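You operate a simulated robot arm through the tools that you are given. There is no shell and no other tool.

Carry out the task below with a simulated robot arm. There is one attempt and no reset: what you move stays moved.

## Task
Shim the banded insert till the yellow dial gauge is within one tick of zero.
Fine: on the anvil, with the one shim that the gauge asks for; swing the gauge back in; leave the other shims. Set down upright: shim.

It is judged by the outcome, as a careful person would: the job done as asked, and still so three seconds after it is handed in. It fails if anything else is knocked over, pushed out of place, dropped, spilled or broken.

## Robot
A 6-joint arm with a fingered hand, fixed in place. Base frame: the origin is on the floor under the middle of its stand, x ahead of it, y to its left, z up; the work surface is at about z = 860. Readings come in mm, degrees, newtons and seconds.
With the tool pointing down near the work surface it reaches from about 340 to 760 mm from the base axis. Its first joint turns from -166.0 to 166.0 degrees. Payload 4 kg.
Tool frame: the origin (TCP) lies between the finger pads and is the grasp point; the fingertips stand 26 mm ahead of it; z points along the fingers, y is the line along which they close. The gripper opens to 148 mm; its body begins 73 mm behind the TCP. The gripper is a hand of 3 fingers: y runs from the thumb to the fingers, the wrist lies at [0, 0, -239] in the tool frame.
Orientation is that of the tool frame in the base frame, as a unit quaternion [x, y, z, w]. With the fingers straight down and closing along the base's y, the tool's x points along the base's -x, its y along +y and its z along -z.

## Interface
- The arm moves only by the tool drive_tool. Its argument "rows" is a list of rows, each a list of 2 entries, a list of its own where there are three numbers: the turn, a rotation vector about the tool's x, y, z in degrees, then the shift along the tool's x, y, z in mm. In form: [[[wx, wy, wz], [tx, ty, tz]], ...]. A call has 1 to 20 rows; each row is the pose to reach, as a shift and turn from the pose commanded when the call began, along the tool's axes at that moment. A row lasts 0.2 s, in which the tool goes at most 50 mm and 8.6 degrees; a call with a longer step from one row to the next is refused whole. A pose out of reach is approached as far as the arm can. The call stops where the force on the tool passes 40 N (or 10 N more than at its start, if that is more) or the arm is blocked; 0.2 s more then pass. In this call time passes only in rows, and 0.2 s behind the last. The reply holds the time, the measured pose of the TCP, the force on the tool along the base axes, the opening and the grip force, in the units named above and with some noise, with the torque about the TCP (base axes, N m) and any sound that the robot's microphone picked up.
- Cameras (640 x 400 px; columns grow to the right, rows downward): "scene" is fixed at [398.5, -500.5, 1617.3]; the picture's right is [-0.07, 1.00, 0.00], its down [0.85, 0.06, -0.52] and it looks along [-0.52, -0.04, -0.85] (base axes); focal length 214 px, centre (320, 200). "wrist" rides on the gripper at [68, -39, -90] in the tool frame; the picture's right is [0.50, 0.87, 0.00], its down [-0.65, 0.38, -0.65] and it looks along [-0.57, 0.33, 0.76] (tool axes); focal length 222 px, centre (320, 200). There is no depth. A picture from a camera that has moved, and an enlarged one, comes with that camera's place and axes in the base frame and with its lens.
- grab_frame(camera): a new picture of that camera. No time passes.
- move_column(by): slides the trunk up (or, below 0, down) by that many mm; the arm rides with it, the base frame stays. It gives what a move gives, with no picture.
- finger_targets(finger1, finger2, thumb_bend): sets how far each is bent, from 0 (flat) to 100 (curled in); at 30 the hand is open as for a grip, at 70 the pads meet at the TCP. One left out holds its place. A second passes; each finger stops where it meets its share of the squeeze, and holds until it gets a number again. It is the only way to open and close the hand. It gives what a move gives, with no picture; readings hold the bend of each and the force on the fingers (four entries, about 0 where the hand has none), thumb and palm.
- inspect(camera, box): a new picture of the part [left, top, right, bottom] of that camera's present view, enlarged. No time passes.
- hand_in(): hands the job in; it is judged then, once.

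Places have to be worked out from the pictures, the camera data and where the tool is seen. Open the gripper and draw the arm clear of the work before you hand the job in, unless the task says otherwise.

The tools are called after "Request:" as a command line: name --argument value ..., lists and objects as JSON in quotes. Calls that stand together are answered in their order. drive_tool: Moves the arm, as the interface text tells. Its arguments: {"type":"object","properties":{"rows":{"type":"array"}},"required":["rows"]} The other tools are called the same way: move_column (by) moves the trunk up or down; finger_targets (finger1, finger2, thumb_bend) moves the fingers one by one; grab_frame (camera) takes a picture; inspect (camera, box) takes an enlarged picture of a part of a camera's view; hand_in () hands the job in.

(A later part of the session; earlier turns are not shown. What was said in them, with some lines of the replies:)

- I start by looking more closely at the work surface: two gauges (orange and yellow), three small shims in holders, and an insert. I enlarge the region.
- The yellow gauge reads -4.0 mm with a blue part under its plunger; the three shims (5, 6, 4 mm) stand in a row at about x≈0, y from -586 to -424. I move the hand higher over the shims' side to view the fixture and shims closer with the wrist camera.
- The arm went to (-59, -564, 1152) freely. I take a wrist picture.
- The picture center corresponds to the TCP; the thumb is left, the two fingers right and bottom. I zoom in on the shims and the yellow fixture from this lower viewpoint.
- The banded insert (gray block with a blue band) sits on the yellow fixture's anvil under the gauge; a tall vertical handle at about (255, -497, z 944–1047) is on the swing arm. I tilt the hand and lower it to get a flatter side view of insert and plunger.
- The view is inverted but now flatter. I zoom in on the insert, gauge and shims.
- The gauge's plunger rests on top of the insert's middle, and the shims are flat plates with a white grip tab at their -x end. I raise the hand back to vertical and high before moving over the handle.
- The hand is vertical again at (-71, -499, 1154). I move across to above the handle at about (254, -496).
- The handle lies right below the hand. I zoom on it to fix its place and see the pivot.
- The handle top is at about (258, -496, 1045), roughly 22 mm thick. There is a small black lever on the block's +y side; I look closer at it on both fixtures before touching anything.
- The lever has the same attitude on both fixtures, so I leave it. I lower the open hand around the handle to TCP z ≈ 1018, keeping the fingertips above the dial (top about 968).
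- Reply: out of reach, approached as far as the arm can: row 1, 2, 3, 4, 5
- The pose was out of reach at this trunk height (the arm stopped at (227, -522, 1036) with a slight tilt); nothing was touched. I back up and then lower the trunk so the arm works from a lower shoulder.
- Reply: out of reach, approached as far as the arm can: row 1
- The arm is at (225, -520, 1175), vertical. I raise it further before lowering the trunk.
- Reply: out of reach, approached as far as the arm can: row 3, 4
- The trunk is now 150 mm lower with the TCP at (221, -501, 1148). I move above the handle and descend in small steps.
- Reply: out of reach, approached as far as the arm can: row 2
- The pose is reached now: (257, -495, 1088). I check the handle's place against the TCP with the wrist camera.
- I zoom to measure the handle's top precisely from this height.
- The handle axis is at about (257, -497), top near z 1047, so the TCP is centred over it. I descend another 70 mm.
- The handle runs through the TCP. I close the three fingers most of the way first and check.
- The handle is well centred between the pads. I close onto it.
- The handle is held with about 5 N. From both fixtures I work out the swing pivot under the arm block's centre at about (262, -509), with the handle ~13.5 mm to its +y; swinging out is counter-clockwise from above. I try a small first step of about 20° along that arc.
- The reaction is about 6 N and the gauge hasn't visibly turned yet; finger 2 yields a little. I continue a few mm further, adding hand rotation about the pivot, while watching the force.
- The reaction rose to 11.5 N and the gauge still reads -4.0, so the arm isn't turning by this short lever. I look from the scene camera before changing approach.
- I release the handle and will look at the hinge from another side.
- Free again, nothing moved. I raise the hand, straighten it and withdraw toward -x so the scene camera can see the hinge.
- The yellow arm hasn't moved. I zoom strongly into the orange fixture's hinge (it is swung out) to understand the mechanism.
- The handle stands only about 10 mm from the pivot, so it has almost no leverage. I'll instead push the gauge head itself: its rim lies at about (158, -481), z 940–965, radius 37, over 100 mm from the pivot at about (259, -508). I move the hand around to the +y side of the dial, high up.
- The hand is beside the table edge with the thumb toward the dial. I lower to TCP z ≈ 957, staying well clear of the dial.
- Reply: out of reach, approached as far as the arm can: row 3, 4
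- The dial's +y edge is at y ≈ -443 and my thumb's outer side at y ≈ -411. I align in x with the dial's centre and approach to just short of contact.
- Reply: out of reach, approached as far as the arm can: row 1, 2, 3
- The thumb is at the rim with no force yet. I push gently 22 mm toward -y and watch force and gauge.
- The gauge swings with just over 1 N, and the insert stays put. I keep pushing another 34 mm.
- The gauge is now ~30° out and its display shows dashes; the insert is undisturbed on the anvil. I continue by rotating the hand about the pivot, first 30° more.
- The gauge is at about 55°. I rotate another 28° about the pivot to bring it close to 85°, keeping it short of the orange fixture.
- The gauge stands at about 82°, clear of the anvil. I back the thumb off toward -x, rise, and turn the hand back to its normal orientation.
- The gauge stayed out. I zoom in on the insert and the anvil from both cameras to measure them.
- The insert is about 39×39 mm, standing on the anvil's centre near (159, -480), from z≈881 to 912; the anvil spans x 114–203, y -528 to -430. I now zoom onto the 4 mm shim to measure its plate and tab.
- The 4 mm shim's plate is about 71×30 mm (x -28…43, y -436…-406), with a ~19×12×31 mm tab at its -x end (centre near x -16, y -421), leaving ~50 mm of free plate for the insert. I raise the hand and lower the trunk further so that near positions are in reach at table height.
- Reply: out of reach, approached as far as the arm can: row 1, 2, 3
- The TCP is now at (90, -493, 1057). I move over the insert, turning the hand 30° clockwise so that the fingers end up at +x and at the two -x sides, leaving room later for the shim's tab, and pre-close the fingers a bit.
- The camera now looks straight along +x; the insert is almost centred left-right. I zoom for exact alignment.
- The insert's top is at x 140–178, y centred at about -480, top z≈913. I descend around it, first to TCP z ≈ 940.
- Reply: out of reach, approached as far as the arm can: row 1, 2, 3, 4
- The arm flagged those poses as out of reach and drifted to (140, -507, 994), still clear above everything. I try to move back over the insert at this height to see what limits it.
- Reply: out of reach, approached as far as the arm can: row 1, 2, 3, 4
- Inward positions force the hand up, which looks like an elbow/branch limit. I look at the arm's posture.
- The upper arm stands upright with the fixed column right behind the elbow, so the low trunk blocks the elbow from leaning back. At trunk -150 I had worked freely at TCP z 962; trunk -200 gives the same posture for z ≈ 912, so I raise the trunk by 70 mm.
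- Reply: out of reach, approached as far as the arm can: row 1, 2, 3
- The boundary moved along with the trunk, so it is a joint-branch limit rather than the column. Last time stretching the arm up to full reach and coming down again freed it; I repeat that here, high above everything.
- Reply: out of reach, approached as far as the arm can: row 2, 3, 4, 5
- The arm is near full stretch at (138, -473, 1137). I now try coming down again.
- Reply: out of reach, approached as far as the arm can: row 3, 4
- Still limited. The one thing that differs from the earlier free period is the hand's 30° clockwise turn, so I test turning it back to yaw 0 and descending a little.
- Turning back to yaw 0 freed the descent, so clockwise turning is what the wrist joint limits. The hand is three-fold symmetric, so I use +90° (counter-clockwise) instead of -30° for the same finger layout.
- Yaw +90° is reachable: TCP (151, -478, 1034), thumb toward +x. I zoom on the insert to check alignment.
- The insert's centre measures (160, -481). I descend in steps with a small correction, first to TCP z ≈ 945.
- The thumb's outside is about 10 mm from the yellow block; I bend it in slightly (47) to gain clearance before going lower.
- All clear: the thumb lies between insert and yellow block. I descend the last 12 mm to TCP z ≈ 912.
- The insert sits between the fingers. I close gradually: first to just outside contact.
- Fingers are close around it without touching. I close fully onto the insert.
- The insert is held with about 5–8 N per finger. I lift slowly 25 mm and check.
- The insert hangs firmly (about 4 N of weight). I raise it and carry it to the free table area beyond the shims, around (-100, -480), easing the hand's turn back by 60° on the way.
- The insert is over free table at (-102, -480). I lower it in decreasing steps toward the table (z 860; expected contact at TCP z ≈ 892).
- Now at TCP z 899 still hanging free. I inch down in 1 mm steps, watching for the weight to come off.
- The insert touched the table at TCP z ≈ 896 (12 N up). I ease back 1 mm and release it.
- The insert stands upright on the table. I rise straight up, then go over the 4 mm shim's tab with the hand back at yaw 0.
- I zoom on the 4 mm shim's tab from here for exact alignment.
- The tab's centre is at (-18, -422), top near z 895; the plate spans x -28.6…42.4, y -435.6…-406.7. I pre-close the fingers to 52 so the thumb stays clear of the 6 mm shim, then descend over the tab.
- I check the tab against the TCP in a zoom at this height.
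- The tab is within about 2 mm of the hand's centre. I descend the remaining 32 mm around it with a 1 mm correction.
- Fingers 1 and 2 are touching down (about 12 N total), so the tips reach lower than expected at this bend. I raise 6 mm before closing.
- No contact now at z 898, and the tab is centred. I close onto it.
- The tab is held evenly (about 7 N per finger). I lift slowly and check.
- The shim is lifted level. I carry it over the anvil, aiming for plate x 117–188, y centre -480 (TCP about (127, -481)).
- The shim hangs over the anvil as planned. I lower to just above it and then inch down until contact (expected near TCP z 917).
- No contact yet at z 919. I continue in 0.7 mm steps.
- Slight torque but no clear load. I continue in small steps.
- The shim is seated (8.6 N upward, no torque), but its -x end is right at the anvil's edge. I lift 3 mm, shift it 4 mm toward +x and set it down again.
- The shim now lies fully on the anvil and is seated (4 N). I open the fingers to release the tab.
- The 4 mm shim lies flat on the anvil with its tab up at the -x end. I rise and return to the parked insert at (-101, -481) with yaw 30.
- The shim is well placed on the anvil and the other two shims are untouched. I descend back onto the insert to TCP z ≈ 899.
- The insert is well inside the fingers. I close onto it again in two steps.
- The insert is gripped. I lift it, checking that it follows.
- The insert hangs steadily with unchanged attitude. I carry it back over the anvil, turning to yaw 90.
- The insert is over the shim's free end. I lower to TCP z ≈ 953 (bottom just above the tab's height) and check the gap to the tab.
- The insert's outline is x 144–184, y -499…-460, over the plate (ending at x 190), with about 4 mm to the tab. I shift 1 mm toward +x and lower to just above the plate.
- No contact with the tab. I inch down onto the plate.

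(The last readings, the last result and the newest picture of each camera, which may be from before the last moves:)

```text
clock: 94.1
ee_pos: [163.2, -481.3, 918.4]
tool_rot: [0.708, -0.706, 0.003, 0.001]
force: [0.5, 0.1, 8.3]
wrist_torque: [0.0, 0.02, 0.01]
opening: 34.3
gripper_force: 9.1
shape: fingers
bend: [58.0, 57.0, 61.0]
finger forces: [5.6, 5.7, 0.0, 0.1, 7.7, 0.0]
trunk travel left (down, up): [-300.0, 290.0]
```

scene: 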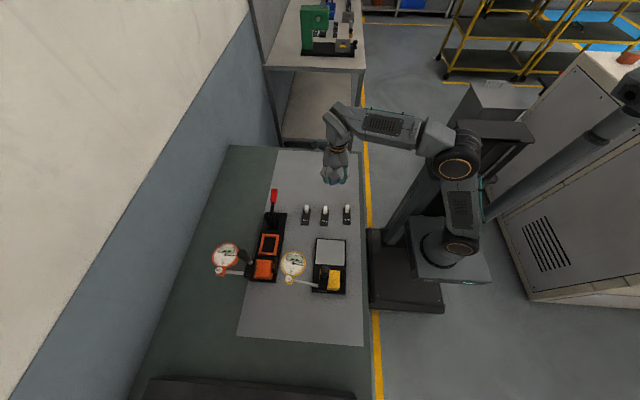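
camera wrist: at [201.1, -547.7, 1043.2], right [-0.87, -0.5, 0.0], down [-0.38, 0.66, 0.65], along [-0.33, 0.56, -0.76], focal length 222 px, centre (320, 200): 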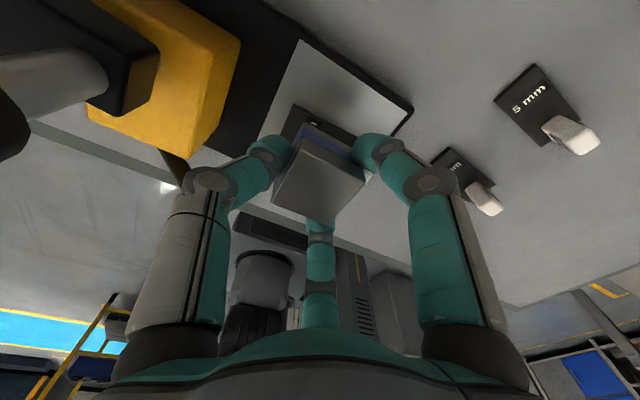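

The insert is seated on the shim (load +8 N, no torque). I ease up 0.7 mm and release it.

Request:
drive_tool --rows '[[[0, 0, 0], [0, 0, -0.5]], [[0, 0, 0], [0, 0, -0.8]]]'

Request:
finger_targets --finger1 54 --finger2 54 --thumb_bend 55

Request:
finger_targets --finger1 48 --finger2 48 --thumb_bend 50

Request:
inspect --camera "wrist" --box '[200, 70, 440, 250]'

```text
clock: 94.7
ee_pos: [162.2, -480.0, 917.9]
tool_rot: [-0.707, 0.707, -0.002, -0.002]
force: [0.6, -1.7, 4.7]
wrist_torque: [-0.02, 0.0, -0.01]
opening: 34.4
gripper_force: 8.9
shape: fingers
bend: [58.0, 58.0, 61.0]
finger forces: [5.6, 5.5, 0.0, 0.0, 7.6, 0.0]
trunk travel left (down, up): [-300.0, 290.0]
```

```text
clock: 95.7
ee_pos: [162.7, -480.0, 918.2]
tool_rot: [0.707, -0.707, 0.001, 0.001]
force: [0.4, -0.2, 0.0]
wrist_torque: [0.01, 0.0, -0.02]
opening: 46.9
gripper_force: 0.1
shape: fingers
bend: [54.0, 54.0, 55.0]
finger forces: [0.0, 0.0, 0.0, 0.0, 0.1, 0.0]
trunk travel left (down, up): [-300.0, 290.0]
```

```text
clock: 96.7
ee_pos: [162.6, -480.4, 917.8]
tool_rot: [0.707, -0.707, 0.002, 0.001]
force: [0.5, 0.0, 0.7]
wrist_torque: [0.0, 0.01, -0.02]
opening: 65.2
gripper_force: 0.0
shape: fingers
bend: [48.0, 48.0, 50.0]
finger forces: [0.0, 0.0, 0.1, 0.0, 0.0, 0.0]
trunk travel left (down, up): [-300.0, 290.0]
```

```text
2.22 times, centred on (320, 160) of wrist
camera zoom: at [202.0, -547.5, 1008.2], right [-0.87, -0.5, 0.0], down [-0.38, 0.66, 0.65], along [-0.33, 0.56, -0.76], focal length 494 px, centre (320, 289)
```

zoom: 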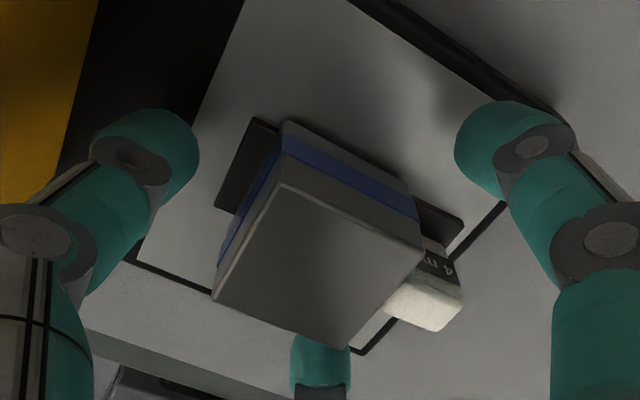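

The insert stands on the shim with the tab beside it. I rise straight up.

Request:
drive_tool --rows '[[[0, 0, 0], [0, 0, -8]], [[0, 0, 0], [0, 0, -20]], [[0, 0, 0], [0, 0, -40]], [[0, 0, 0], [0, 0, -65]], [[0, 0, 0], [0, 0, -90]]]'

Request:
grab_frame --camera "wrist"

Request:
inspect --camera "wrist" --box '[250, 20, 410, 170]'

```text
clock: 97.9
ee_pos: [163.1, -481.4, 1005.2]
tool_rot: [-0.707, 0.708, -0.002, 0.0]
force: [1.1, -0.2, -1.2]
wrist_torque: [-0.04, 0.01, -0.01]
opening: 64.8
gripper_force: 0.1
shape: fingers
bend: [48.0, 48.0, 50.0]
finger forces: [0.0, 0.0, 0.0, 0.1, 0.0, 0.0]
trunk travel left (down, up): [-300.0, 290.0]
```

```text
taken
camera wrist: at [201.5, -547.2, 1096.0], right [-0.87, -0.5, 0.0], down [-0.38, 0.66, 0.65], along [-0.33, 0.56, -0.76], focal length 222 px, centre (320, 200)
```

wrist: 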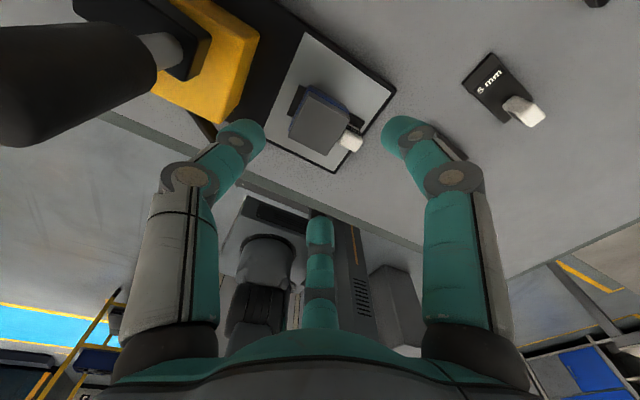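

```text
2.67 times, centred on (330, 95) of wrist
camera zoom: at [201.5, -547.2, 1096.0], right [-0.87, -0.5, 0.0], down [-0.38, 0.66, 0.65], along [-0.33, 0.56, -0.76], focal length 592 px, centre (293, 480)
```

zoom: 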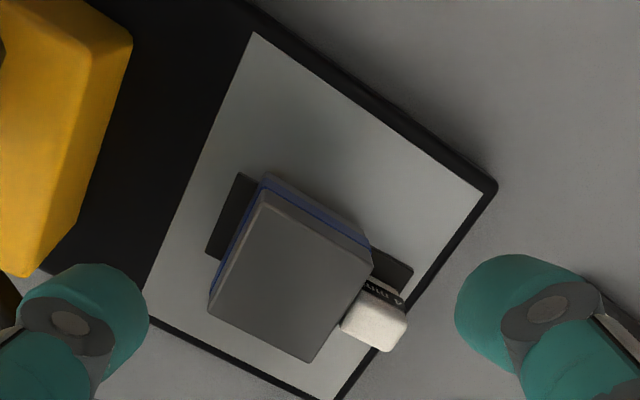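

The stack looks right: insert square on the plate, 4 mm tab clear of it. Next the gauge must swing back in; I'll push its rod from the outer side. I first raise the trunk 200 mm so that the hand can pass above the tall handle.

Request:
move_column --by 200

Request:
finger_targets --finger1 66 --finger2 30 --thumb_bend 66

Request:
grab_frame --camera "wrist"

```text
clock: 100.1
ee_pos: [162.2, -480.3, 1204.8]
tool_rot: [-0.707, 0.707, -0.002, -0.001]
force: [0.4, -0.2, 0.5]
wrist_torque: [0.0, -0.01, 0.0]
opening: 65.3
gripper_force: 0.0
shape: fingers
bend: [48.0, 48.0, 50.0]
finger forces: [0.0, 0.0, 0.0, 0.0, 0.1, 0.0]
trunk travel left (down, up): [-500.0, 90.0]
```

```text
clock: 101.1
ee_pos: [162.6, -479.2, 1205.8]
tool_rot: [0.707, -0.707, 0.002, 0.0]
force: [-0.7, -0.1, -0.3]
wrist_torque: [-0.04, 0.02, -0.02]
opening: 11.2
gripper_force: 0.0
shape: fingers
bend: [66.0, 30.0, 66.0]
finger forces: [0.1, 0.1, 0.0, 0.1, 0.1, 0.0]
trunk travel left (down, up): [-500.0, 90.0]
```

```text
taken
camera wrist: at [201.5, -547.2, 1295.9], right [-0.87, -0.5, 0.0], down [-0.38, 0.66, 0.65], along [-0.33, 0.56, -0.76], focal length 222 px, centre (320, 200)
```

wrist: 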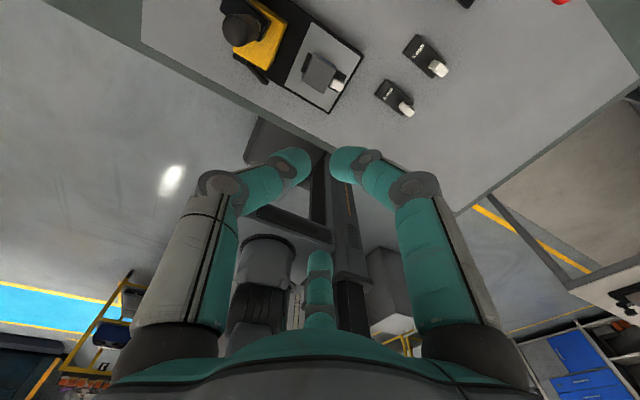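

Only finger 2 (the far one) is extended as a pusher now. I move high over the fixture to the +x side at about (385, -610), from where I can look at the gauge's plunger sideways.

Request:
drive_tool --rows '[[[0, 0, 2], [13, -22, 5]], [[0, 0, 5], [29, -50, 10]], [[0, 0, 8], [45, -78, 15]], [[0, 0, 11], [62, -107, 22]], [[0, 0, 14], [79, -136, 30]], [[0, 0, 17], [96, -165, 38]], [[0, 0, 20], [113, -194, 46]], [[0, 0, 20], [130, -223, 55]]]'

Request:
grab_frame --camera "scene"

Request:
grab_frame --camera "wrist"

```text
clock: 102.9
ee_pos: [362.9, -557.8, 1146.9]
tool_rot: [-0.572, 0.82, -0.006, 0.002]
force: [-0.1, 0.3, 0.0]
wrist_torque: [0.02, 0.01, 0.0]
opening: 11.2
gripper_force: 0.0
shape: fingers
bend: [66.0, 30.0, 66.0]
finger forces: [0.1, 0.0, 0.0, 0.1, 0.0, 0.1]
out of reach, approached as far as the arm can: row 6, 7, 8
trunk travel left (down, up): [-500.0, 90.0]
```

```text
taken
```

scene: 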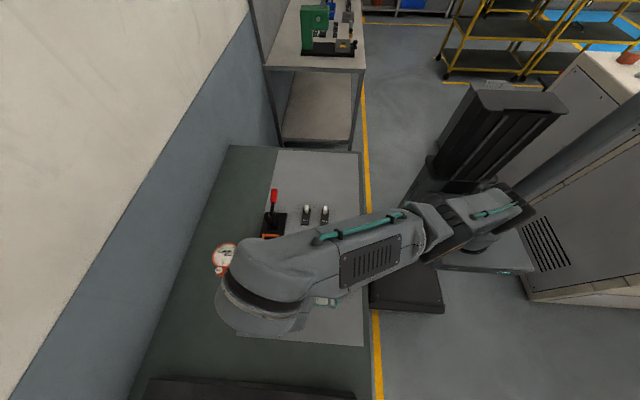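

```text
taken
camera wrist: at [375.6, -634.3, 1238.1], right [-0.99, -0.17, -0.01], down [-0.13, 0.75, 0.65], along [-0.1, 0.64, -0.76], focal length 222 px, centre (320, 200)
```

wrist: 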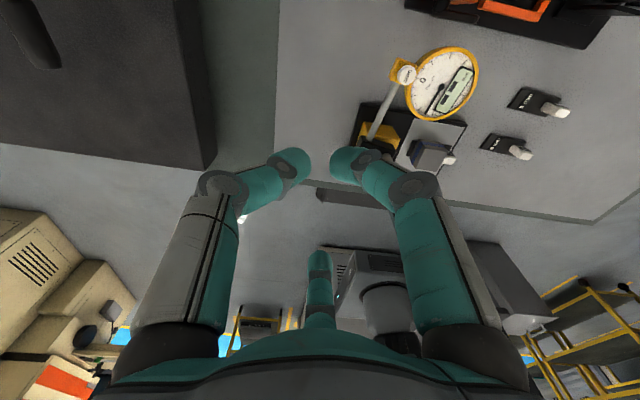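

The reach limit holds me a bit short at this height, and I notice a tall dark box at x beyond about 485, to be avoided. I descend to (370, -608, 965), which is within reach and clear of everything.

Request:
drive_tool --rows '[[[0, 0, 0], [2, -2, 30]], [[0, 0, 0], [8, -6, 65]], [[0, 0, 0], [18, -11, 100]], [[0, 0, 0], [30, -18, 140]], [[0, 0, 0], [44, -25, 182]]]'

Request:
grab_frame --camera "wrist"

Request:
grab_frame --camera "scene"

```text
clock: 104.1
ee_pos: [369.7, -610.5, 967.1]
tool_rot: [-0.574, 0.819, -0.004, 0.0]
force: [-0.3, 0.2, -0.3]
wrist_torque: [-0.02, -0.02, -0.01]
opening: 11.0
gripper_force: 0.0
shape: fingers
bend: [66.0, 30.0, 66.0]
finger forces: [0.0, 0.0, 0.0, 0.0, 0.1, 0.1]
trunk travel left (down, up): [-500.0, 90.0]
```

```text
taken
camera wrist: at [384.5, -686.8, 1057.2], right [-0.98, -0.17, 0.0], down [-0.13, 0.75, 0.65], along [-0.11, 0.64, -0.76], focal length 222 px, centre (320, 200)
```

wrist: 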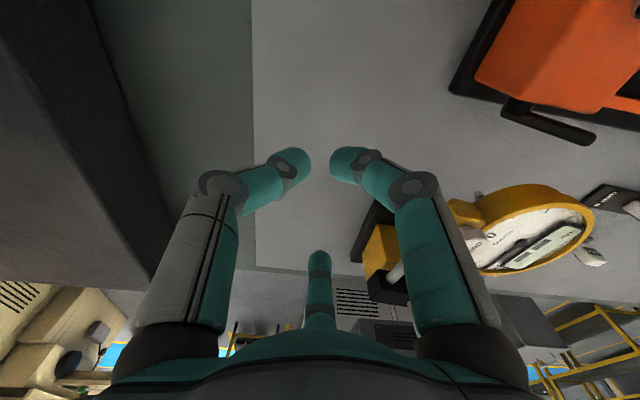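

```text
taken
```

scene: 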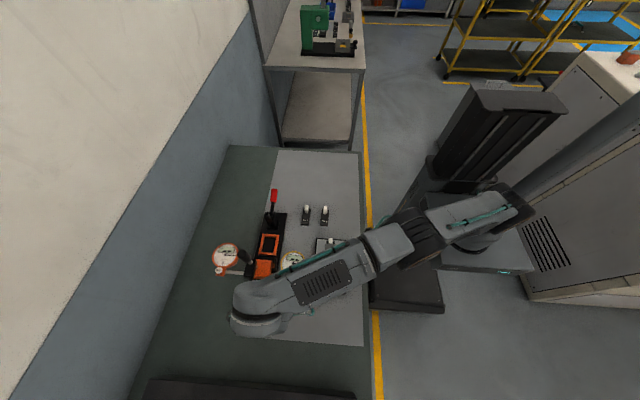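

The dial is visible at the right. I zoom to see whether its plunger hangs below.

Request:
inspect --camera "wrist" --box '[430, 160, 640, 300]'

```text
2.86 times, centred on (535, 230) of wrist
camera zoom: at [384.5, -686.8, 1057.2], right [-0.98, -0.17, 0.0], down [-0.13, 0.75, 0.65], along [-0.11, 0.64, -0.76], focal length 635 px, centre (-294, 114)
```

zoom: 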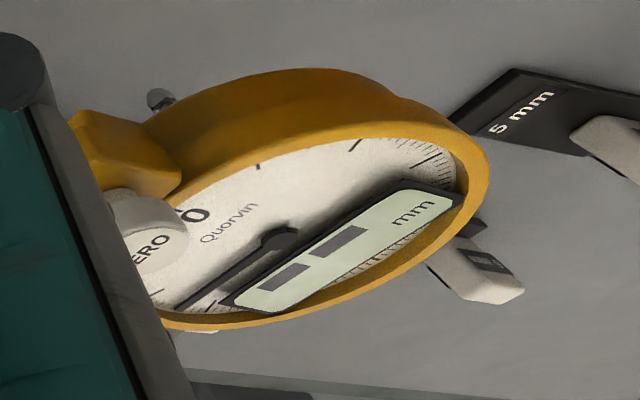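

A plunger tip peeks out under the rim. I zoom in strongly to gauge its height against the insert's new top.

Request:
inspect --camera "wrist" --box '[465, 175, 525, 215]'

```text
10.00 times, centred on (495, 195) of wrist
camera zoom: at [384.5, -686.8, 1057.2], right [-0.98, -0.17, 0.0], down [-0.13, 0.75, 0.65], along [-0.11, 0.64, -0.76], focal length 2221 px, centre (-1430, 250)
```

zoom: 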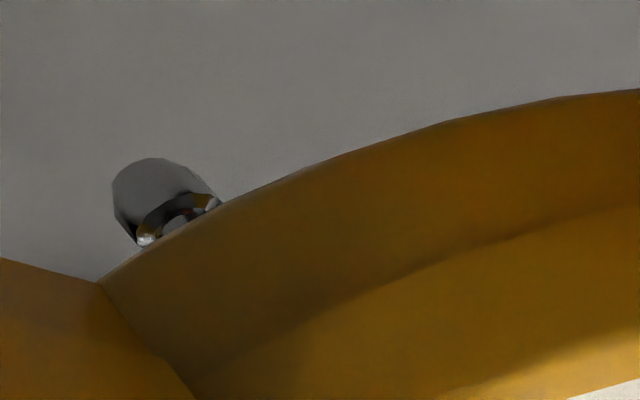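

The plunger tip hangs at roughly z 905–908, so I'll watch closely when it reaches the insert. Comparing views, the pivot is at about (260, -499) and the rod runs 28 mm off it. I turn the hand to yaw 100 and move to (360, -636, 960), behind the rod's outer side.

Request:
drive_tool --rows '[[[0, 0, -6], [5, 0, 1]], [[0, 0, -12], [11, 0, 3]], [[0, 0, -18], [16, 0, 4]], [[0, 0, -24], [22, 0, 6]], [[0, 0, -30], [27, 0.4, 7]]]'

Request:
grab_frame --camera "wrist"

Request:
inspect --camera "scene" --box '[260, 220, 380, 330]'

```text
clock: 105.3
ee_pos: [360.6, -628.7, 959.2]
tool_rot: [0.766, -0.642, 0.004, 0.001]
force: [0.0, -0.3, -0.2]
wrist_torque: [0.0, -0.01, -0.03]
opening: 11.1
gripper_force: 0.1
shape: fingers
bend: [66.0, 30.0, 66.0]
finger forces: [0.1, 0.0, 0.0, 0.1, 0.0, 0.0]
out of reach, approached as far as the arm can: row 4, 5
trunk travel left (down, up): [-500.0, 90.0]
```

```text
taken
camera wrist: at [411.2, -687.8, 1049.7], right [-0.77, -0.64, 0.0], down [-0.49, 0.58, 0.65], along [-0.42, 0.5, -0.76], focal length 222 px, centre (320, 200)
```

wrist: 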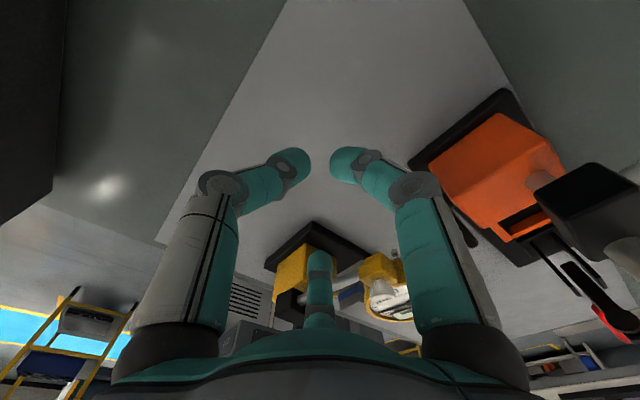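

```text
3.64 times, centred on (320, 275) of scene
camera zoom: at [398.5, -500.5, 1617.3], right [-0.07, 1.0, 0.0], down [0.85, 0.06, -0.52], along [-0.52, -0.04, -0.85], focal length 780 px, centre (320, -73)
```

zoom: 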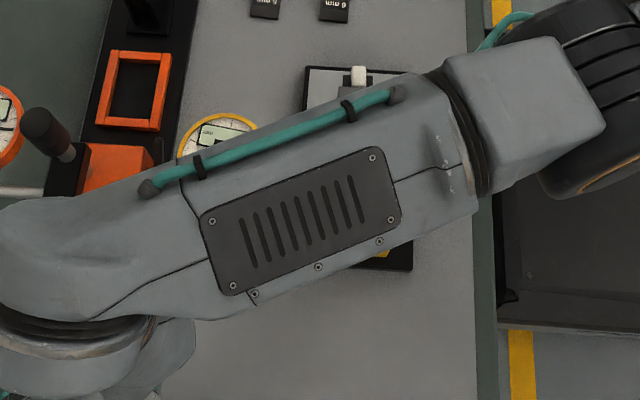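

The arm's forearm now hides the fixture from the scene camera, so I rely on the wrist view; I zoom around the pusher finger.

Request:
inspect --camera "wrist" --box '[250, 200, 430, 340]'

```text
2.86 times, centred on (340, 270) of wrist
camera zoom: at [411.2, -687.8, 1049.7], right [-0.77, -0.64, 0.0], down [-0.49, 0.58, 0.65], along [-0.42, 0.5, -0.76], focal length 635 px, centre (263, 0)
```

zoom: 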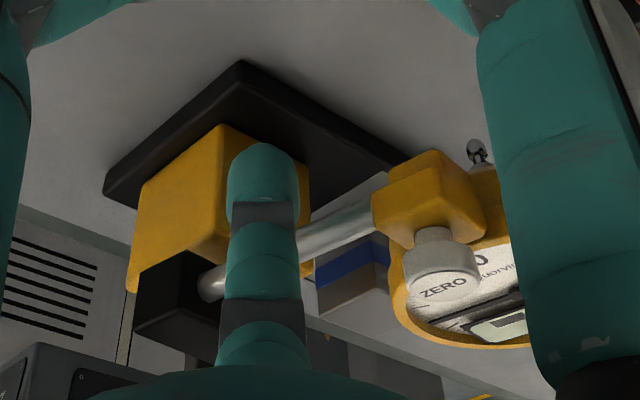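

This view shows rod, clamp, plunger tip and insert together. I zoom on the insert's top and on the plunger for a height comparison.

Request:
inspect --camera "wrist" --box '[350, 240, 430, 320]'

```text
5.00 times, centred on (390, 280) of wrist
camera zoom: at [411.2, -687.8, 1049.7], right [-0.77, -0.64, 0.0], down [-0.49, 0.58, 0.65], along [-0.42, 0.5, -0.76], focal length 1111 px, centre (-30, -200)
```

zoom: 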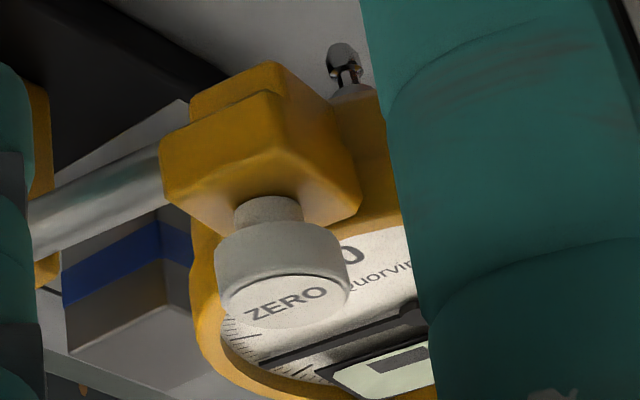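

By this view the free plunger hangs several mm below the insert's top, so I will go slowly when it arrives there. First I bring the pusher finger to the rod by moving toward -x.

Request:
drive_tool --rows '[[[0, 0, 0], [0.9, 4.9, 0]], [[0, 0, 0], [1.7, 9.8, 0]], [[0, 0, 0], [2.6, 14.8, 0]]]'

Request:
inspect --camera "wrist" --box '[250, 200, 430, 340]'

```text
clock: 106.1
ee_pos: [346.4, -632.8, 959.2]
tool_rot: [0.767, -0.642, 0.002, 0.0]
force: [-0.4, -0.2, 0.3]
wrist_torque: [0.01, -0.01, 0.0]
opening: 11.2
gripper_force: 0.1
shape: fingers
bend: [66.0, 30.0, 66.0]
finger forces: [0.1, 0.0, 0.0, 0.0, 0.0, 0.0]
trunk travel left (down, up): [-500.0, 90.0]
```

```text
2.86 times, centred on (340, 270) of wrist
camera zoom: at [396.7, -693.1, 1049.5], right [-0.77, -0.64, 0.0], down [-0.49, 0.58, 0.65], along [-0.42, 0.5, -0.76], focal length 635 px, centre (263, 0)
```

zoom: 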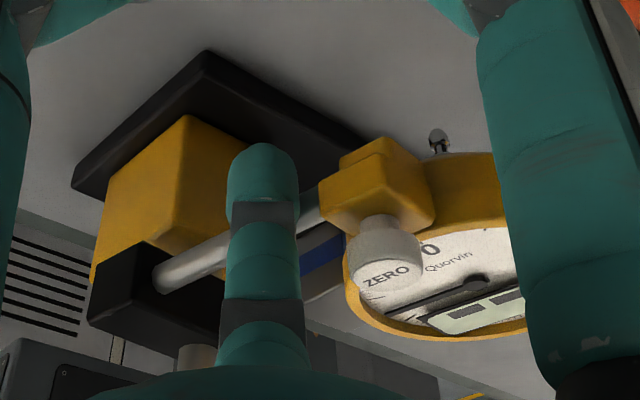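

The finger is right at the rod, between block and clamp. I start pushing along the arc, slowly, to about 60°.

Request:
drive_tool --rows '[[[0, 0, 0], [1.8, 6.9, 0]], [[0, 0, 0], [2.6, 13.3, 0]], [[0, 0, 0], [3.3, 19.7, 0]], [[0, 0, 0], [3, 27, 0]], [[0, 0, 0], [2.6, 34.2, 0]]]'

Request:
inspect --camera "wrist" --box '[230, 190, 450, 340]'

Request:
inspect --camera "scene" --box '[260, 220, 380, 330]'

```text
clock: 107.3
ee_pos: [312.9, -643.0, 960.4]
tool_rot: [0.765, -0.644, 0.002, 0.0]
force: [1.2, 0.3, 0.3]
wrist_torque: [-0.02, 0.02, -0.04]
opening: 11.1
gripper_force: 0.7
shape: fingers
bend: [66.0, 31.0, 66.0]
finger forces: [0.1, 0.4, 0.0, 0.1, 0.1, 0.0]
trunk travel left (down, up): [-500.0, 90.0]
```

```text
2.67 times, centred on (340, 265) of wrist
camera zoom: at [363.6, -702.0, 1049.6], right [-0.77, -0.64, 0.0], down [-0.49, 0.58, 0.65], along [-0.42, 0.5, -0.76], focal length 592 px, centre (267, 27)
```

zoom: 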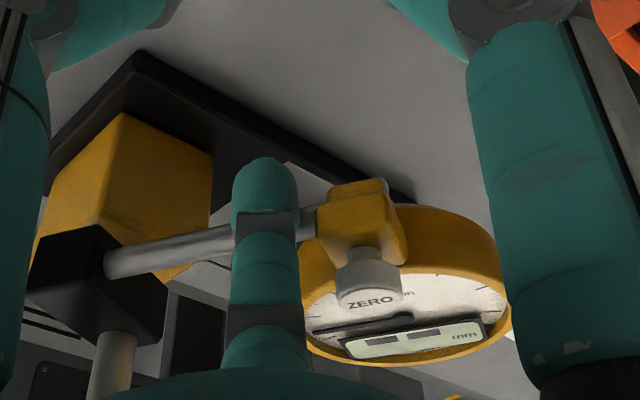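

```text
3.64 times, centred on (320, 275) of scene
camera zoom: at [398.5, -500.5, 1617.3], right [-0.07, 1.0, 0.0], down [0.85, 0.06, -0.52], along [-0.52, -0.04, -0.85], focal length 780 px, centre (320, -73)
```

zoom: 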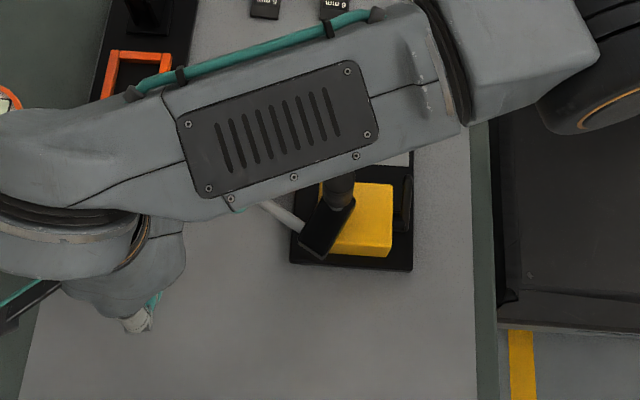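

The gauge follows at about 1 N, now near 60°. I continue along the arc to about 30°.

Request:
drive_tool --rows '[[[0, 0, 0], [-1.6, 7, 0]], [[0, 0, 0], [-3.2, 14.1, 0]], [[0, 0, 0], [-6, 20.7, 0]], [[0, 0, 0], [-8.8, 27.3, 0]], [[0, 0, 0], [-12.7, 33.4, 0]], [[0, 0, 0], [-16.6, 39.4, 0]]]'

Request:
inspect --camera "wrist" --box '[200, 180, 480, 350]'

Request:
inspect --camera "scene" --box '[260, 220, 380, 330]'

```text
clock: 108.7
ee_pos: [272.5, -634.3, 958.8]
tool_rot: [0.766, -0.642, 0.002, 0.002]
force: [0.7, -0.6, 0.6]
wrist_torque: [0.01, 0.0, 0.0]
opening: 11.0
gripper_force: 0.6
shape: fingers
bend: [66.0, 31.0, 66.0]
finger forces: [0.0, 0.5, 0.0, 0.0, 0.0, 0.0]
trunk travel left (down, up): [-500.0, 90.0]
```

```text
2.29 times, centred on (340, 265) of wrist
camera zoom: at [323.2, -693.0, 1049.2], right [-0.77, -0.64, 0.0], down [-0.49, 0.58, 0.65], along [-0.42, 0.5, -0.76], focal length 508 px, centre (274, 51)
```

zoom: 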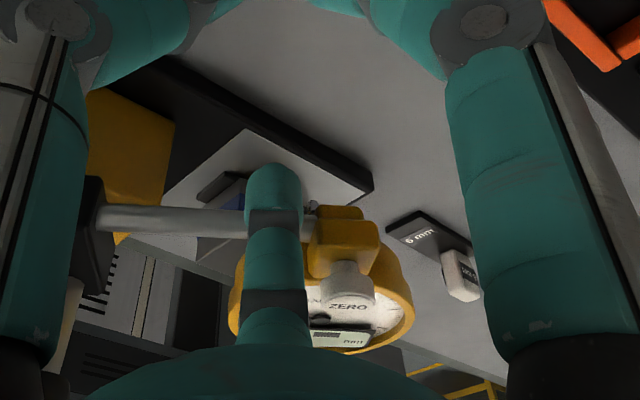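

```text
3.64 times, centred on (320, 275) of scene
camera zoom: at [398.5, -500.5, 1617.3], right [-0.07, 1.0, 0.0], down [0.85, 0.06, -0.52], along [-0.52, -0.04, -0.85], focal length 780 px, centre (320, -73)
```

zoom: 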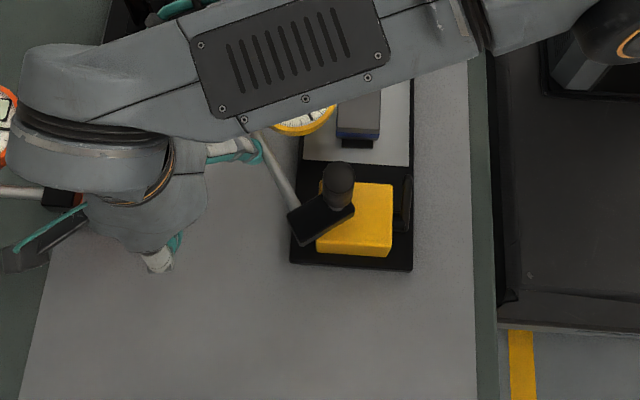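

The gauge is at about 31°, approaching the insert's side. I continue to about 14° in smaller steps and then look at plunger and insert.

Request:
drive_tool --rows '[[[0, 0, 0], [-5, 5.4, 0]], [[0, 0, 0], [-9.8, 10.7, 0]], [[0, 0, 0], [-13.7, 13.8, 0]], [[0, 0, 0], [-16.5, 16, 0]]]'

Request:
inspect --camera "wrist" --box '[200, 180, 480, 350]'

Request:
inspect --camera "scene" --box '[280, 220, 380, 310]'

```text
clock: 109.7
ee_pos: [253.8, -619.3, 958.3]
tool_rot: [0.766, -0.643, 0.002, 0.001]
force: [0.9, 0.2, -0.6]
wrist_torque: [0.02, -0.01, -0.01]
opening: 11.1
gripper_force: 0.2
shape: fingers
bend: [66.0, 31.0, 66.0]
finger forces: [0.1, 0.8, 0.1, 0.1, 0.0, 0.0]
trunk travel left (down, up): [-500.0, 90.0]
```

```text
2.29 times, centred on (340, 265) of wrist
camera zoom: at [303.8, -679.3, 1049.1], right [-0.77, -0.64, 0.0], down [-0.49, 0.58, 0.65], along [-0.42, 0.5, -0.76], focal length 508 px, centre (274, 51)
```

zoom: 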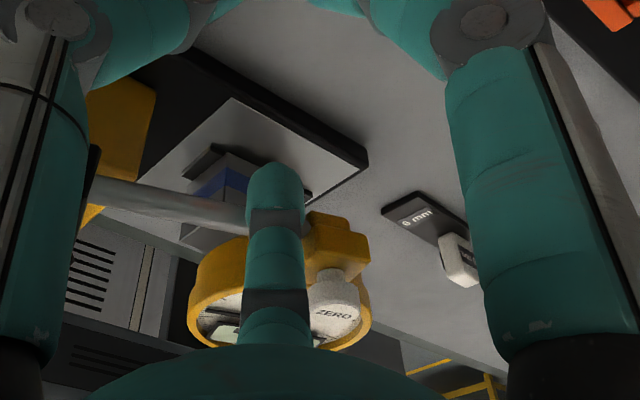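

```text
4.44 times, centred on (330, 265) of scene
camera zoom: at [398.5, -500.5, 1617.3], right [-0.07, 1.0, 0.0], down [0.85, 0.06, -0.52], along [-0.52, -0.04, -0.85], focal length 953 px, centre (276, -89)
```

zoom: 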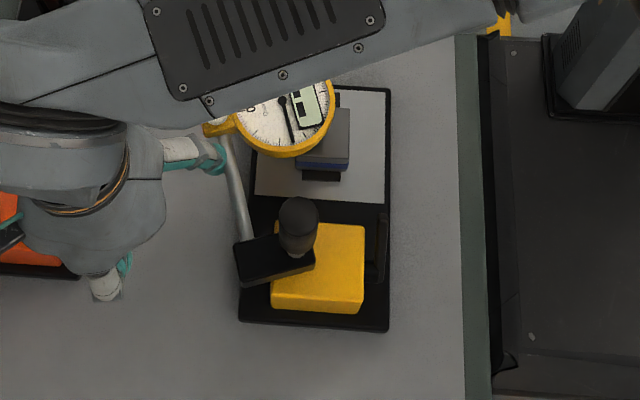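

The gauge is at about 10°, with the plunger just short of the insert's edge. I advance in 1–2 mm steps, watching force and insert.

Request:
drive_tool --rows '[[[0, 0, 0], [-0.85, 0.55, 0]], [[0, 0, 0], [-1.7, 1.1, 0]], [[0, 0, 0], [-2.55, 1.6, 0]], [[0, 0, 0], [-3.4, 2.1, 0]]]'

Request:
inspect --camera "scene" --box '[305, 225, 355, 265]'

```text
clock: 110.7
ee_pos: [249.6, -616.8, 958.1]
tool_rot: [0.766, -0.643, 0.001, 0.001]
force: [-0.2, -0.7, -0.7]
wrist_torque: [-0.03, 0.0, 0.07]
opening: 11.2
gripper_force: 1.2
shape: fingers
bend: [66.0, 31.0, 66.0]
finger forces: [0.0, 0.9, 0.0, 0.0, 0.1, 0.0]
trunk travel left (down, up): [-500.0, 90.0]
```

```text
10.00 times, centred on (330, 245) of scene
camera zoom: at [398.5, -500.5, 1617.3], right [-0.07, 1.0, 0.0], down [0.85, 0.06, -0.52], along [-0.52, -0.04, -0.85], focal length 2145 px, centre (220, -250)
```

zoom: 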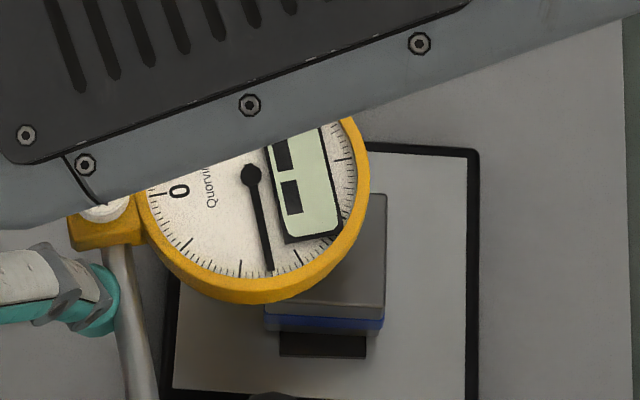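

The plunger is still about 5 mm short of the insert; insert reference: right edge at column 386, band corner at (383, 330). I advance another 5 mm.

Request:
drive_tool --rows '[[[0, 0, 0], [-1, 0.6, 0]], [[0, 0, 0], [-2, 1.2, 0]], [[0, 0, 0], [-3, 1.8, 0]], [[0, 0, 0], [-4, 2.4, 0]], [[0, 0, 0], [-5, 3, 0]]]'

Request:
inspect --camera "scene" --box '[305, 225, 355, 265]'

```text
clock: 111.9
ee_pos: [247.5, -612.8, 960.1]
tool_rot: [0.766, -0.643, 0.002, 0.001]
force: [1.2, -0.9, 0.1]
wrist_torque: [0.03, -0.02, 0.03]
opening: 11.0
gripper_force: 0.9
shape: fingers
bend: [66.0, 31.0, 66.0]
finger forces: [0.1, 0.8, 0.0, 0.0, 0.1, 0.0]
trunk travel left (down, up): [-500.0, 90.0]
```

```text
10.00 times, centred on (330, 245) of scene
camera zoom: at [398.5, -500.5, 1617.3], right [-0.07, 1.0, 0.0], down [0.85, 0.06, -0.52], along [-0.52, -0.04, -0.85], focal length 2145 px, centre (220, -250)
```

zoom: 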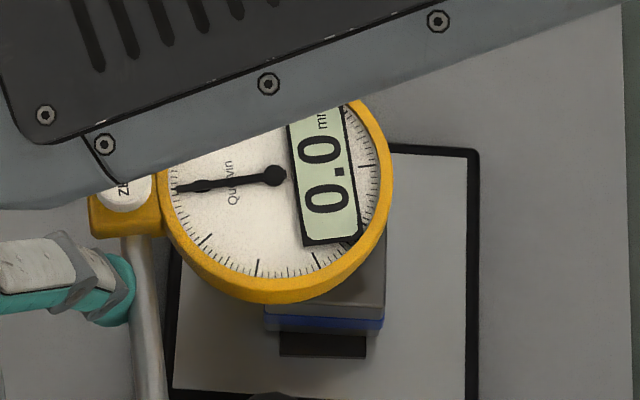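

The gauge now reads 0.0 and the insert hasn't moved. I keep swinging it toward its original centred position in small steps.

Request:
drive_tool --rows '[[[0, 0, 0], [-2, 1.1, 0]], [[0, 0, 0], [-4, 2.1, 0]], [[0, 0, 0], [-6, 3, 0]], [[0, 0, 0], [-8, 3.9, 0]], [[0, 0, 0], [-10, 4.8, 0]]]'

Request:
inspect --camera "scene" --box '[305, 225, 355, 265]'

```text
clock: 113.1
ee_pos: [240.1, -602.4, 958.0]
tool_rot: [0.766, -0.643, 0.002, 0.001]
force: [0.4, -0.9, -0.2]
wrist_torque: [0.01, 0.03, 0.02]
opening: 10.9
gripper_force: 0.4
shape: fingers
bend: [66.0, 31.0, 66.0]
finger forces: [0.0, 0.7, 0.0, 0.0, 0.1, 0.1]
trunk travel left (down, up): [-500.0, 90.0]
```

```text
10.00 times, centred on (330, 245) of scene
camera zoom: at [398.5, -500.5, 1617.3], right [-0.07, 1.0, 0.0], down [0.85, 0.06, -0.52], along [-0.52, -0.04, -0.85], focal length 2145 px, centre (220, -250)
```

zoom: 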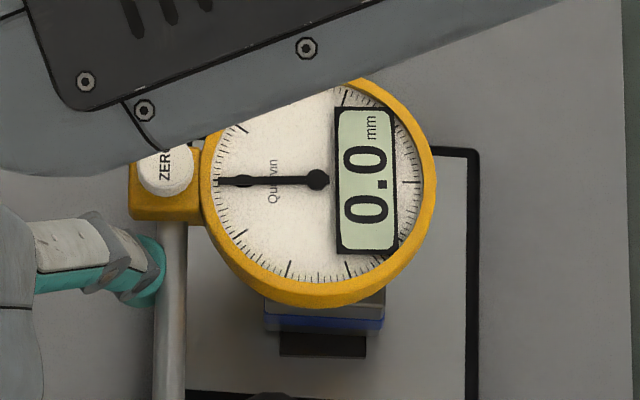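

Only about 3° remain (dial centre at column 317, originally 335). I push the last 5 mm gently, watching for an end stop.

Request:
drive_tool --rows '[[[0, 0, 0], [-0.9, 0.4, 0]], [[0, 0, 0], [-1.8, 0.8, 0]], [[0, 0, 0], [-2.7, 1.2, 0]], [[0, 0, 0], [-3.6, 1.6, 0]], [[0, 0, 0], [-4.4, 2, 0]]]'

Request:
inspect --camera "scene" --box '[305, 225, 355, 265]'

```text
clock: 114.3
ee_pos: [238.9, -600.4, 958.9]
tool_rot: [0.766, -0.643, 0.002, 0.001]
force: [0.3, -0.9, 0.0]
wrist_torque: [-0.04, -0.02, 0.02]
opening: 11.3
gripper_force: 0.2
shape: fingers
bend: [66.0, 31.0, 66.0]
finger forces: [0.0, 0.8, 0.1, 0.0, 0.0, 0.0]
trunk travel left (down, up): [-500.0, 90.0]
```

```text
10.00 times, centred on (330, 245) of scene
camera zoom: at [398.5, -500.5, 1617.3], right [-0.07, 1.0, 0.0], down [0.85, 0.06, -0.52], along [-0.52, -0.04, -0.85], focal length 2145 px, centre (220, -250)
```

zoom: 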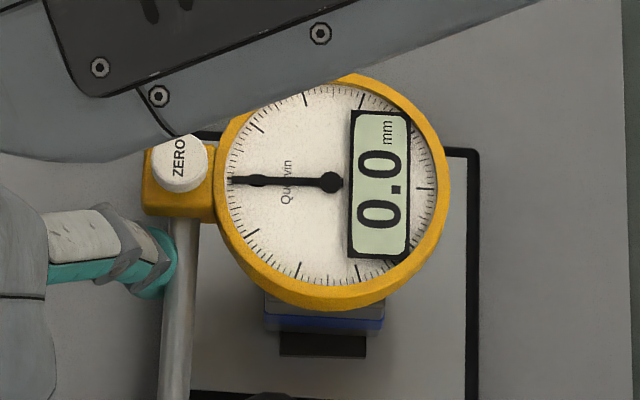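

Almost identical to the original position (dial centre column 331 vs 335). One last 1.2 mm nudge.

Request:
drive_tool --rows '[[[0, 0, 0], [-0.6, 0.3, 0]], [[0, 0, 0], [-1.1, 0.5, 0]]]'

Request:
inspect --camera "scene" --box '[305, 225, 355, 265]'

```text
clock: 114.9
ee_pos: [235.8, -599.7, 959.7]
tool_rot: [0.766, -0.643, 0.002, 0.0]
force: [-0.1, -0.3, -0.6]
wrist_torque: [-0.06, -0.06, 0.04]
opening: 10.9
gripper_force: 0.5
shape: fingers
bend: [66.0, 31.0, 66.0]
finger forces: [0.0, 0.9, 0.0, 0.0, 0.0, 0.0]
trunk travel left (down, up): [-500.0, 90.0]
```

```text
10.00 times, centred on (330, 245) of scene
camera zoom: at [398.5, -500.5, 1617.3], right [-0.07, 1.0, 0.0], down [0.85, 0.06, -0.52], along [-0.52, -0.04, -0.85], focal length 2145 px, centre (220, -250)
```

zoom: 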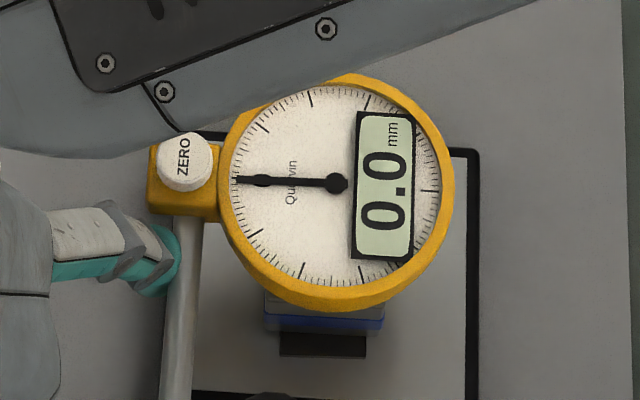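

The dial sits exactly as it did originally (centre at column 336) and reads 0.0. I back the finger off the rod along the reverse path and rise.

Request:
drive_tool --rows '[[[0, 0, 0], [5, -2, 0]], [[0, 0, 0], [11, -4.5, 0]], [[0, 0, 0], [18.6, -7.5, 0]], [[0, 0, 0], [18.6, -7.5, -30]], [[0, 0, 0], [18.6, -7.5, -65]], [[0, 0, 0], [18.6, -7.5, -100]], [[0, 0, 0], [18.6, -7.5, -130]]]'

Request:
grab_frame --camera "wrist"

Request:
inspect --camera "scene" --box '[305, 225, 355, 265]'

```text
clock: 116.5
ee_pos: [246.7, -614.8, 1088.9]
tool_rot: [0.766, -0.642, 0.0, 0.001]
force: [0.2, 0.3, 0.2]
wrist_torque: [0.0, -0.01, 0.0]
opening: 11.0
gripper_force: 0.2
shape: fingers
bend: [66.0, 30.0, 66.0]
finger forces: [0.1, 0.1, 0.1, 0.0, 0.0, 0.0]
trunk travel left (down, up): [-500.0, 90.0]
```

```text
taken
camera wrist: at [296.9, -674.6, 1178.4], right [-0.77, -0.64, 0.0], down [-0.49, 0.58, 0.65], along [-0.42, 0.5, -0.76], focal length 222 px, centre (320, 200)
```

wrist: 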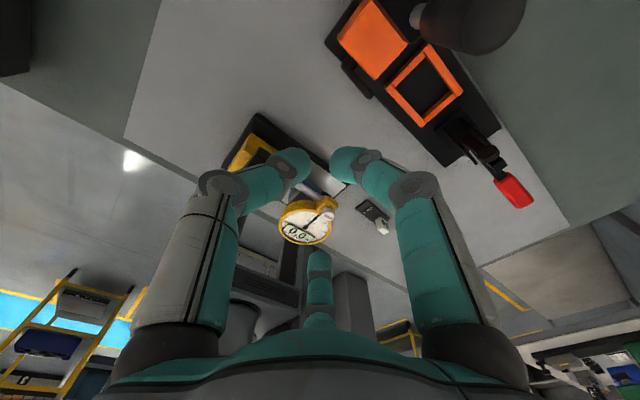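

```text
10.00 times, centred on (330, 245) of scene
camera zoom: at [398.5, -500.5, 1617.3], right [-0.07, 1.0, 0.0], down [0.85, 0.06, -0.52], along [-0.52, -0.04, -0.85], focal length 2145 px, centre (220, -250)
```

zoom: 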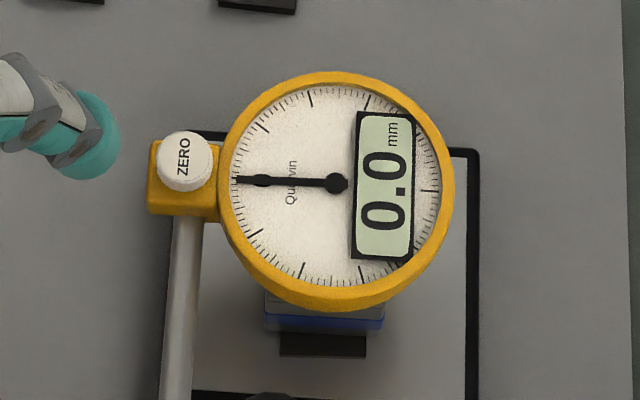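

The reading stays 0.0 with the hand off. I withdraw the arm toward the free -x area, turning the wrist back, then open the hand.

Request:
drive_tool --rows '[[[0, 0, 7], [-17, 32, -10]], [[0, 0, 14], [-35, 64, -20]], [[0, 0, 21], [-52, 97, -30]], [[0, 0, 28], [-69, 129, -40]], [[0, 0, 35], [-87, 161, -40]], [[0, 0, 42], [-104, 193, -40]], [[0, 0, 49], [-121, 225, -40]], [[0, 0, 56], [-139, 258, -40]], [[0, 0, 63], [-156, 290, -40]], [[0, 0, 70], [-173, 322, -40]]]'

Request:
finger_targets --finger1 30 --finger2 30 --thumb_bend 30

Request:
grab_frame --camera "scene"

Request:
inspect --camera "scene" --box '[290, 190, 370, 300]'

Request:
grab_frame --camera "wrist"

```text
clock: 118.7
ee_pos: [-100.8, -499.9, 1126.2]
tool_rot: [-0.259, 0.966, -0.002, 0.0]
force: [0.1, 0.1, -0.1]
wrist_torque: [-0.03, -0.01, 0.03]
opening: 11.1
gripper_force: 0.1
shape: fingers
bend: [66.0, 30.0, 66.0]
finger forces: [0.0, 0.1, 0.1, 0.0, 0.0, 0.0]
trunk travel left (down, up): [-500.0, 90.0]
```

```text
clock: 119.7
ee_pos: [-99.9, -500.2, 1125.8]
tool_rot: [-0.259, 0.966, -0.001, 0.001]
force: [0.0, -0.8, -0.2]
wrist_torque: [0.01, 0.01, 0.02]
opening: 126.6
gripper_force: 0.0
shape: fingers
bend: [30.0, 30.0, 30.0]
finger forces: [0.1, 0.0, 0.1, 0.0, 0.1, 0.0]
trunk travel left (down, up): [-500.0, 90.0]
```

```text
taken
```

scene: 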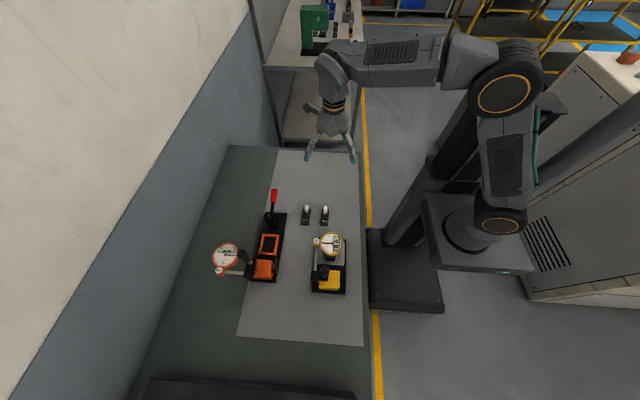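

```text
3.64 times, centred on (330, 245) of scene
camera zoom: at [398.5, -500.5, 1617.3], right [-0.07, 1.0, 0.0], down [0.85, 0.06, -0.52], along [-0.52, -0.04, -0.85], focal length 780 px, centre (284, 36)
```

zoom: 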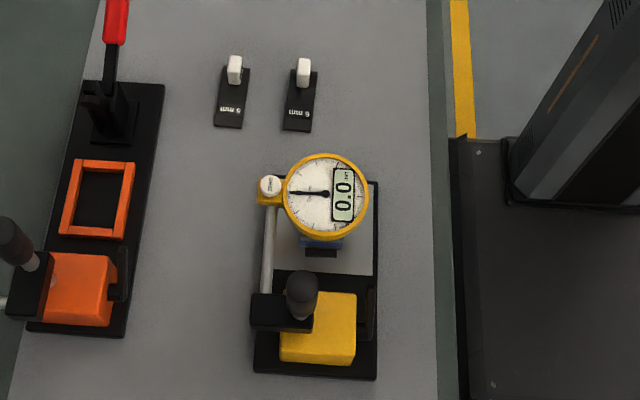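

```text
taken
camera wrist: at [-138.9, -567.2, 1216.6], right [-0.87, 0.5, 0.0], down [0.38, 0.66, 0.65], along [0.33, 0.56, -0.76], focal length 222 px, centre (320, 200)
```

wrist: 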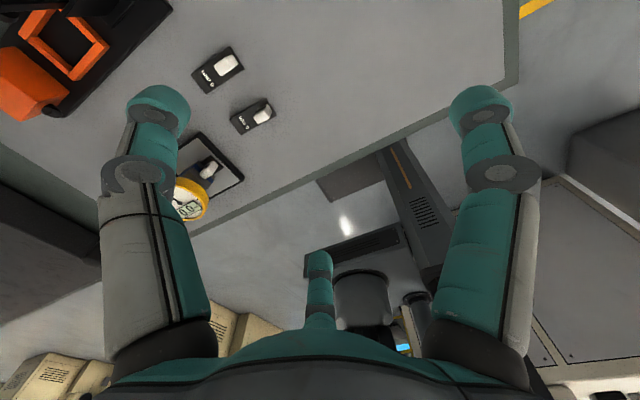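

The gauge shows 0.0 with the needle on zero, and the hand is open and clear. I do a final comparison of the other shims with the starting picture and a close view of the stack.

Request:
inspect --camera "scene" --box '[290, 190, 370, 240]'

Request:
inspect --camera "scene" --box '[305, 225, 355, 265]'

Request:
inspect --camera "wrist" --box '[165, 120, 255, 230]'

```text
8.00 times, centred on (330, 215) of scene
camera zoom: at [398.5, -500.5, 1617.3], right [-0.07, 1.0, 0.0], down [0.85, 0.06, -0.52], along [-0.52, -0.04, -0.85], focal length 1716 px, centre (240, 80)
```

zoom: 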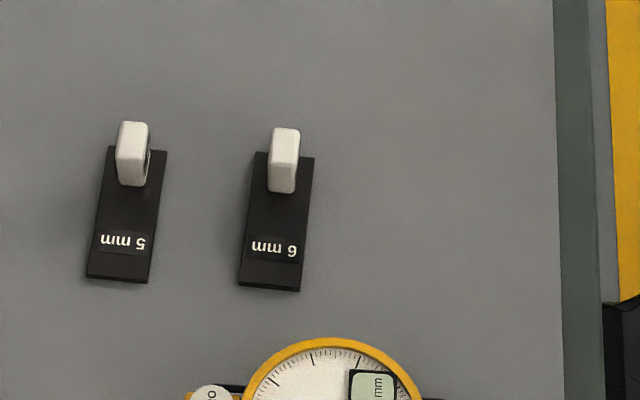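

```text
10.00 times, centred on (330, 245) of scene
camera zoom: at [398.5, -500.5, 1617.3], right [-0.07, 1.0, 0.0], down [0.85, 0.06, -0.52], along [-0.52, -0.04, -0.85], focal length 2145 px, centre (220, -250)
```

zoom: 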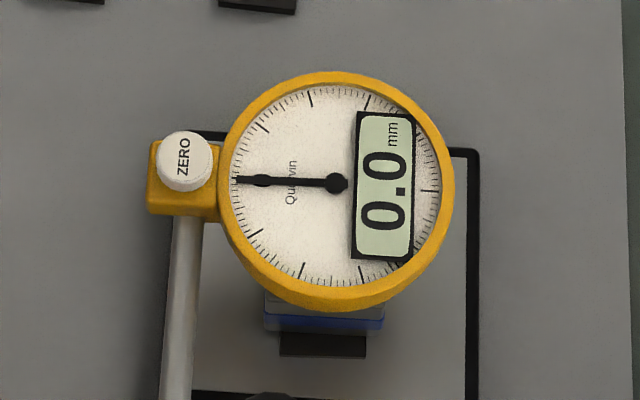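

```text
3.64 times, centred on (210, 175) of wrist
camera zoom: at [-138.9, -567.2, 1216.6], right [-0.87, 0.5, 0.0], down [0.38, 0.66, 0.65], along [0.33, 0.56, -0.76], focal length 808 px, centre (720, 291)
```

zoom: 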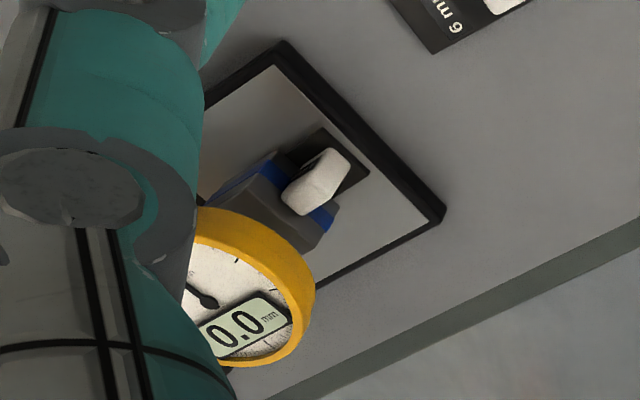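

The 5 and 6 mm shims are exactly where they started. The insert stands on the upright 4 mm shim on the anvil, and the gauge is swung in, reading 0.0 with the needle on zero. The hand is open and clear, so I hand the job in.

Request:
hand_in

```text
The job is handed in.
```

The banded insert now sits on the 4 mm shim on the anvil. The yellow gauge is swung back in and reads 0.0 mm, with the needle on zero.

- **Shim choice:** the gauge first read -4.0 mm, so I used the 4 mm shim. It lies flat with its tab up, and the insert stands on the free end of its plate.
- **Gauge:** it is back where it started, judged by its dial position in the scene camera. I did not press ZERO.
- **Other shims:** the 5 mm and 6 mm shims are in the same place as in the first picture.
- **Insert handling:** I set the insert on the open table while I placed the shim, then put it back on top.

The hand is open and clear of the work. The reading still showed 0.0 after the arm withdrew.
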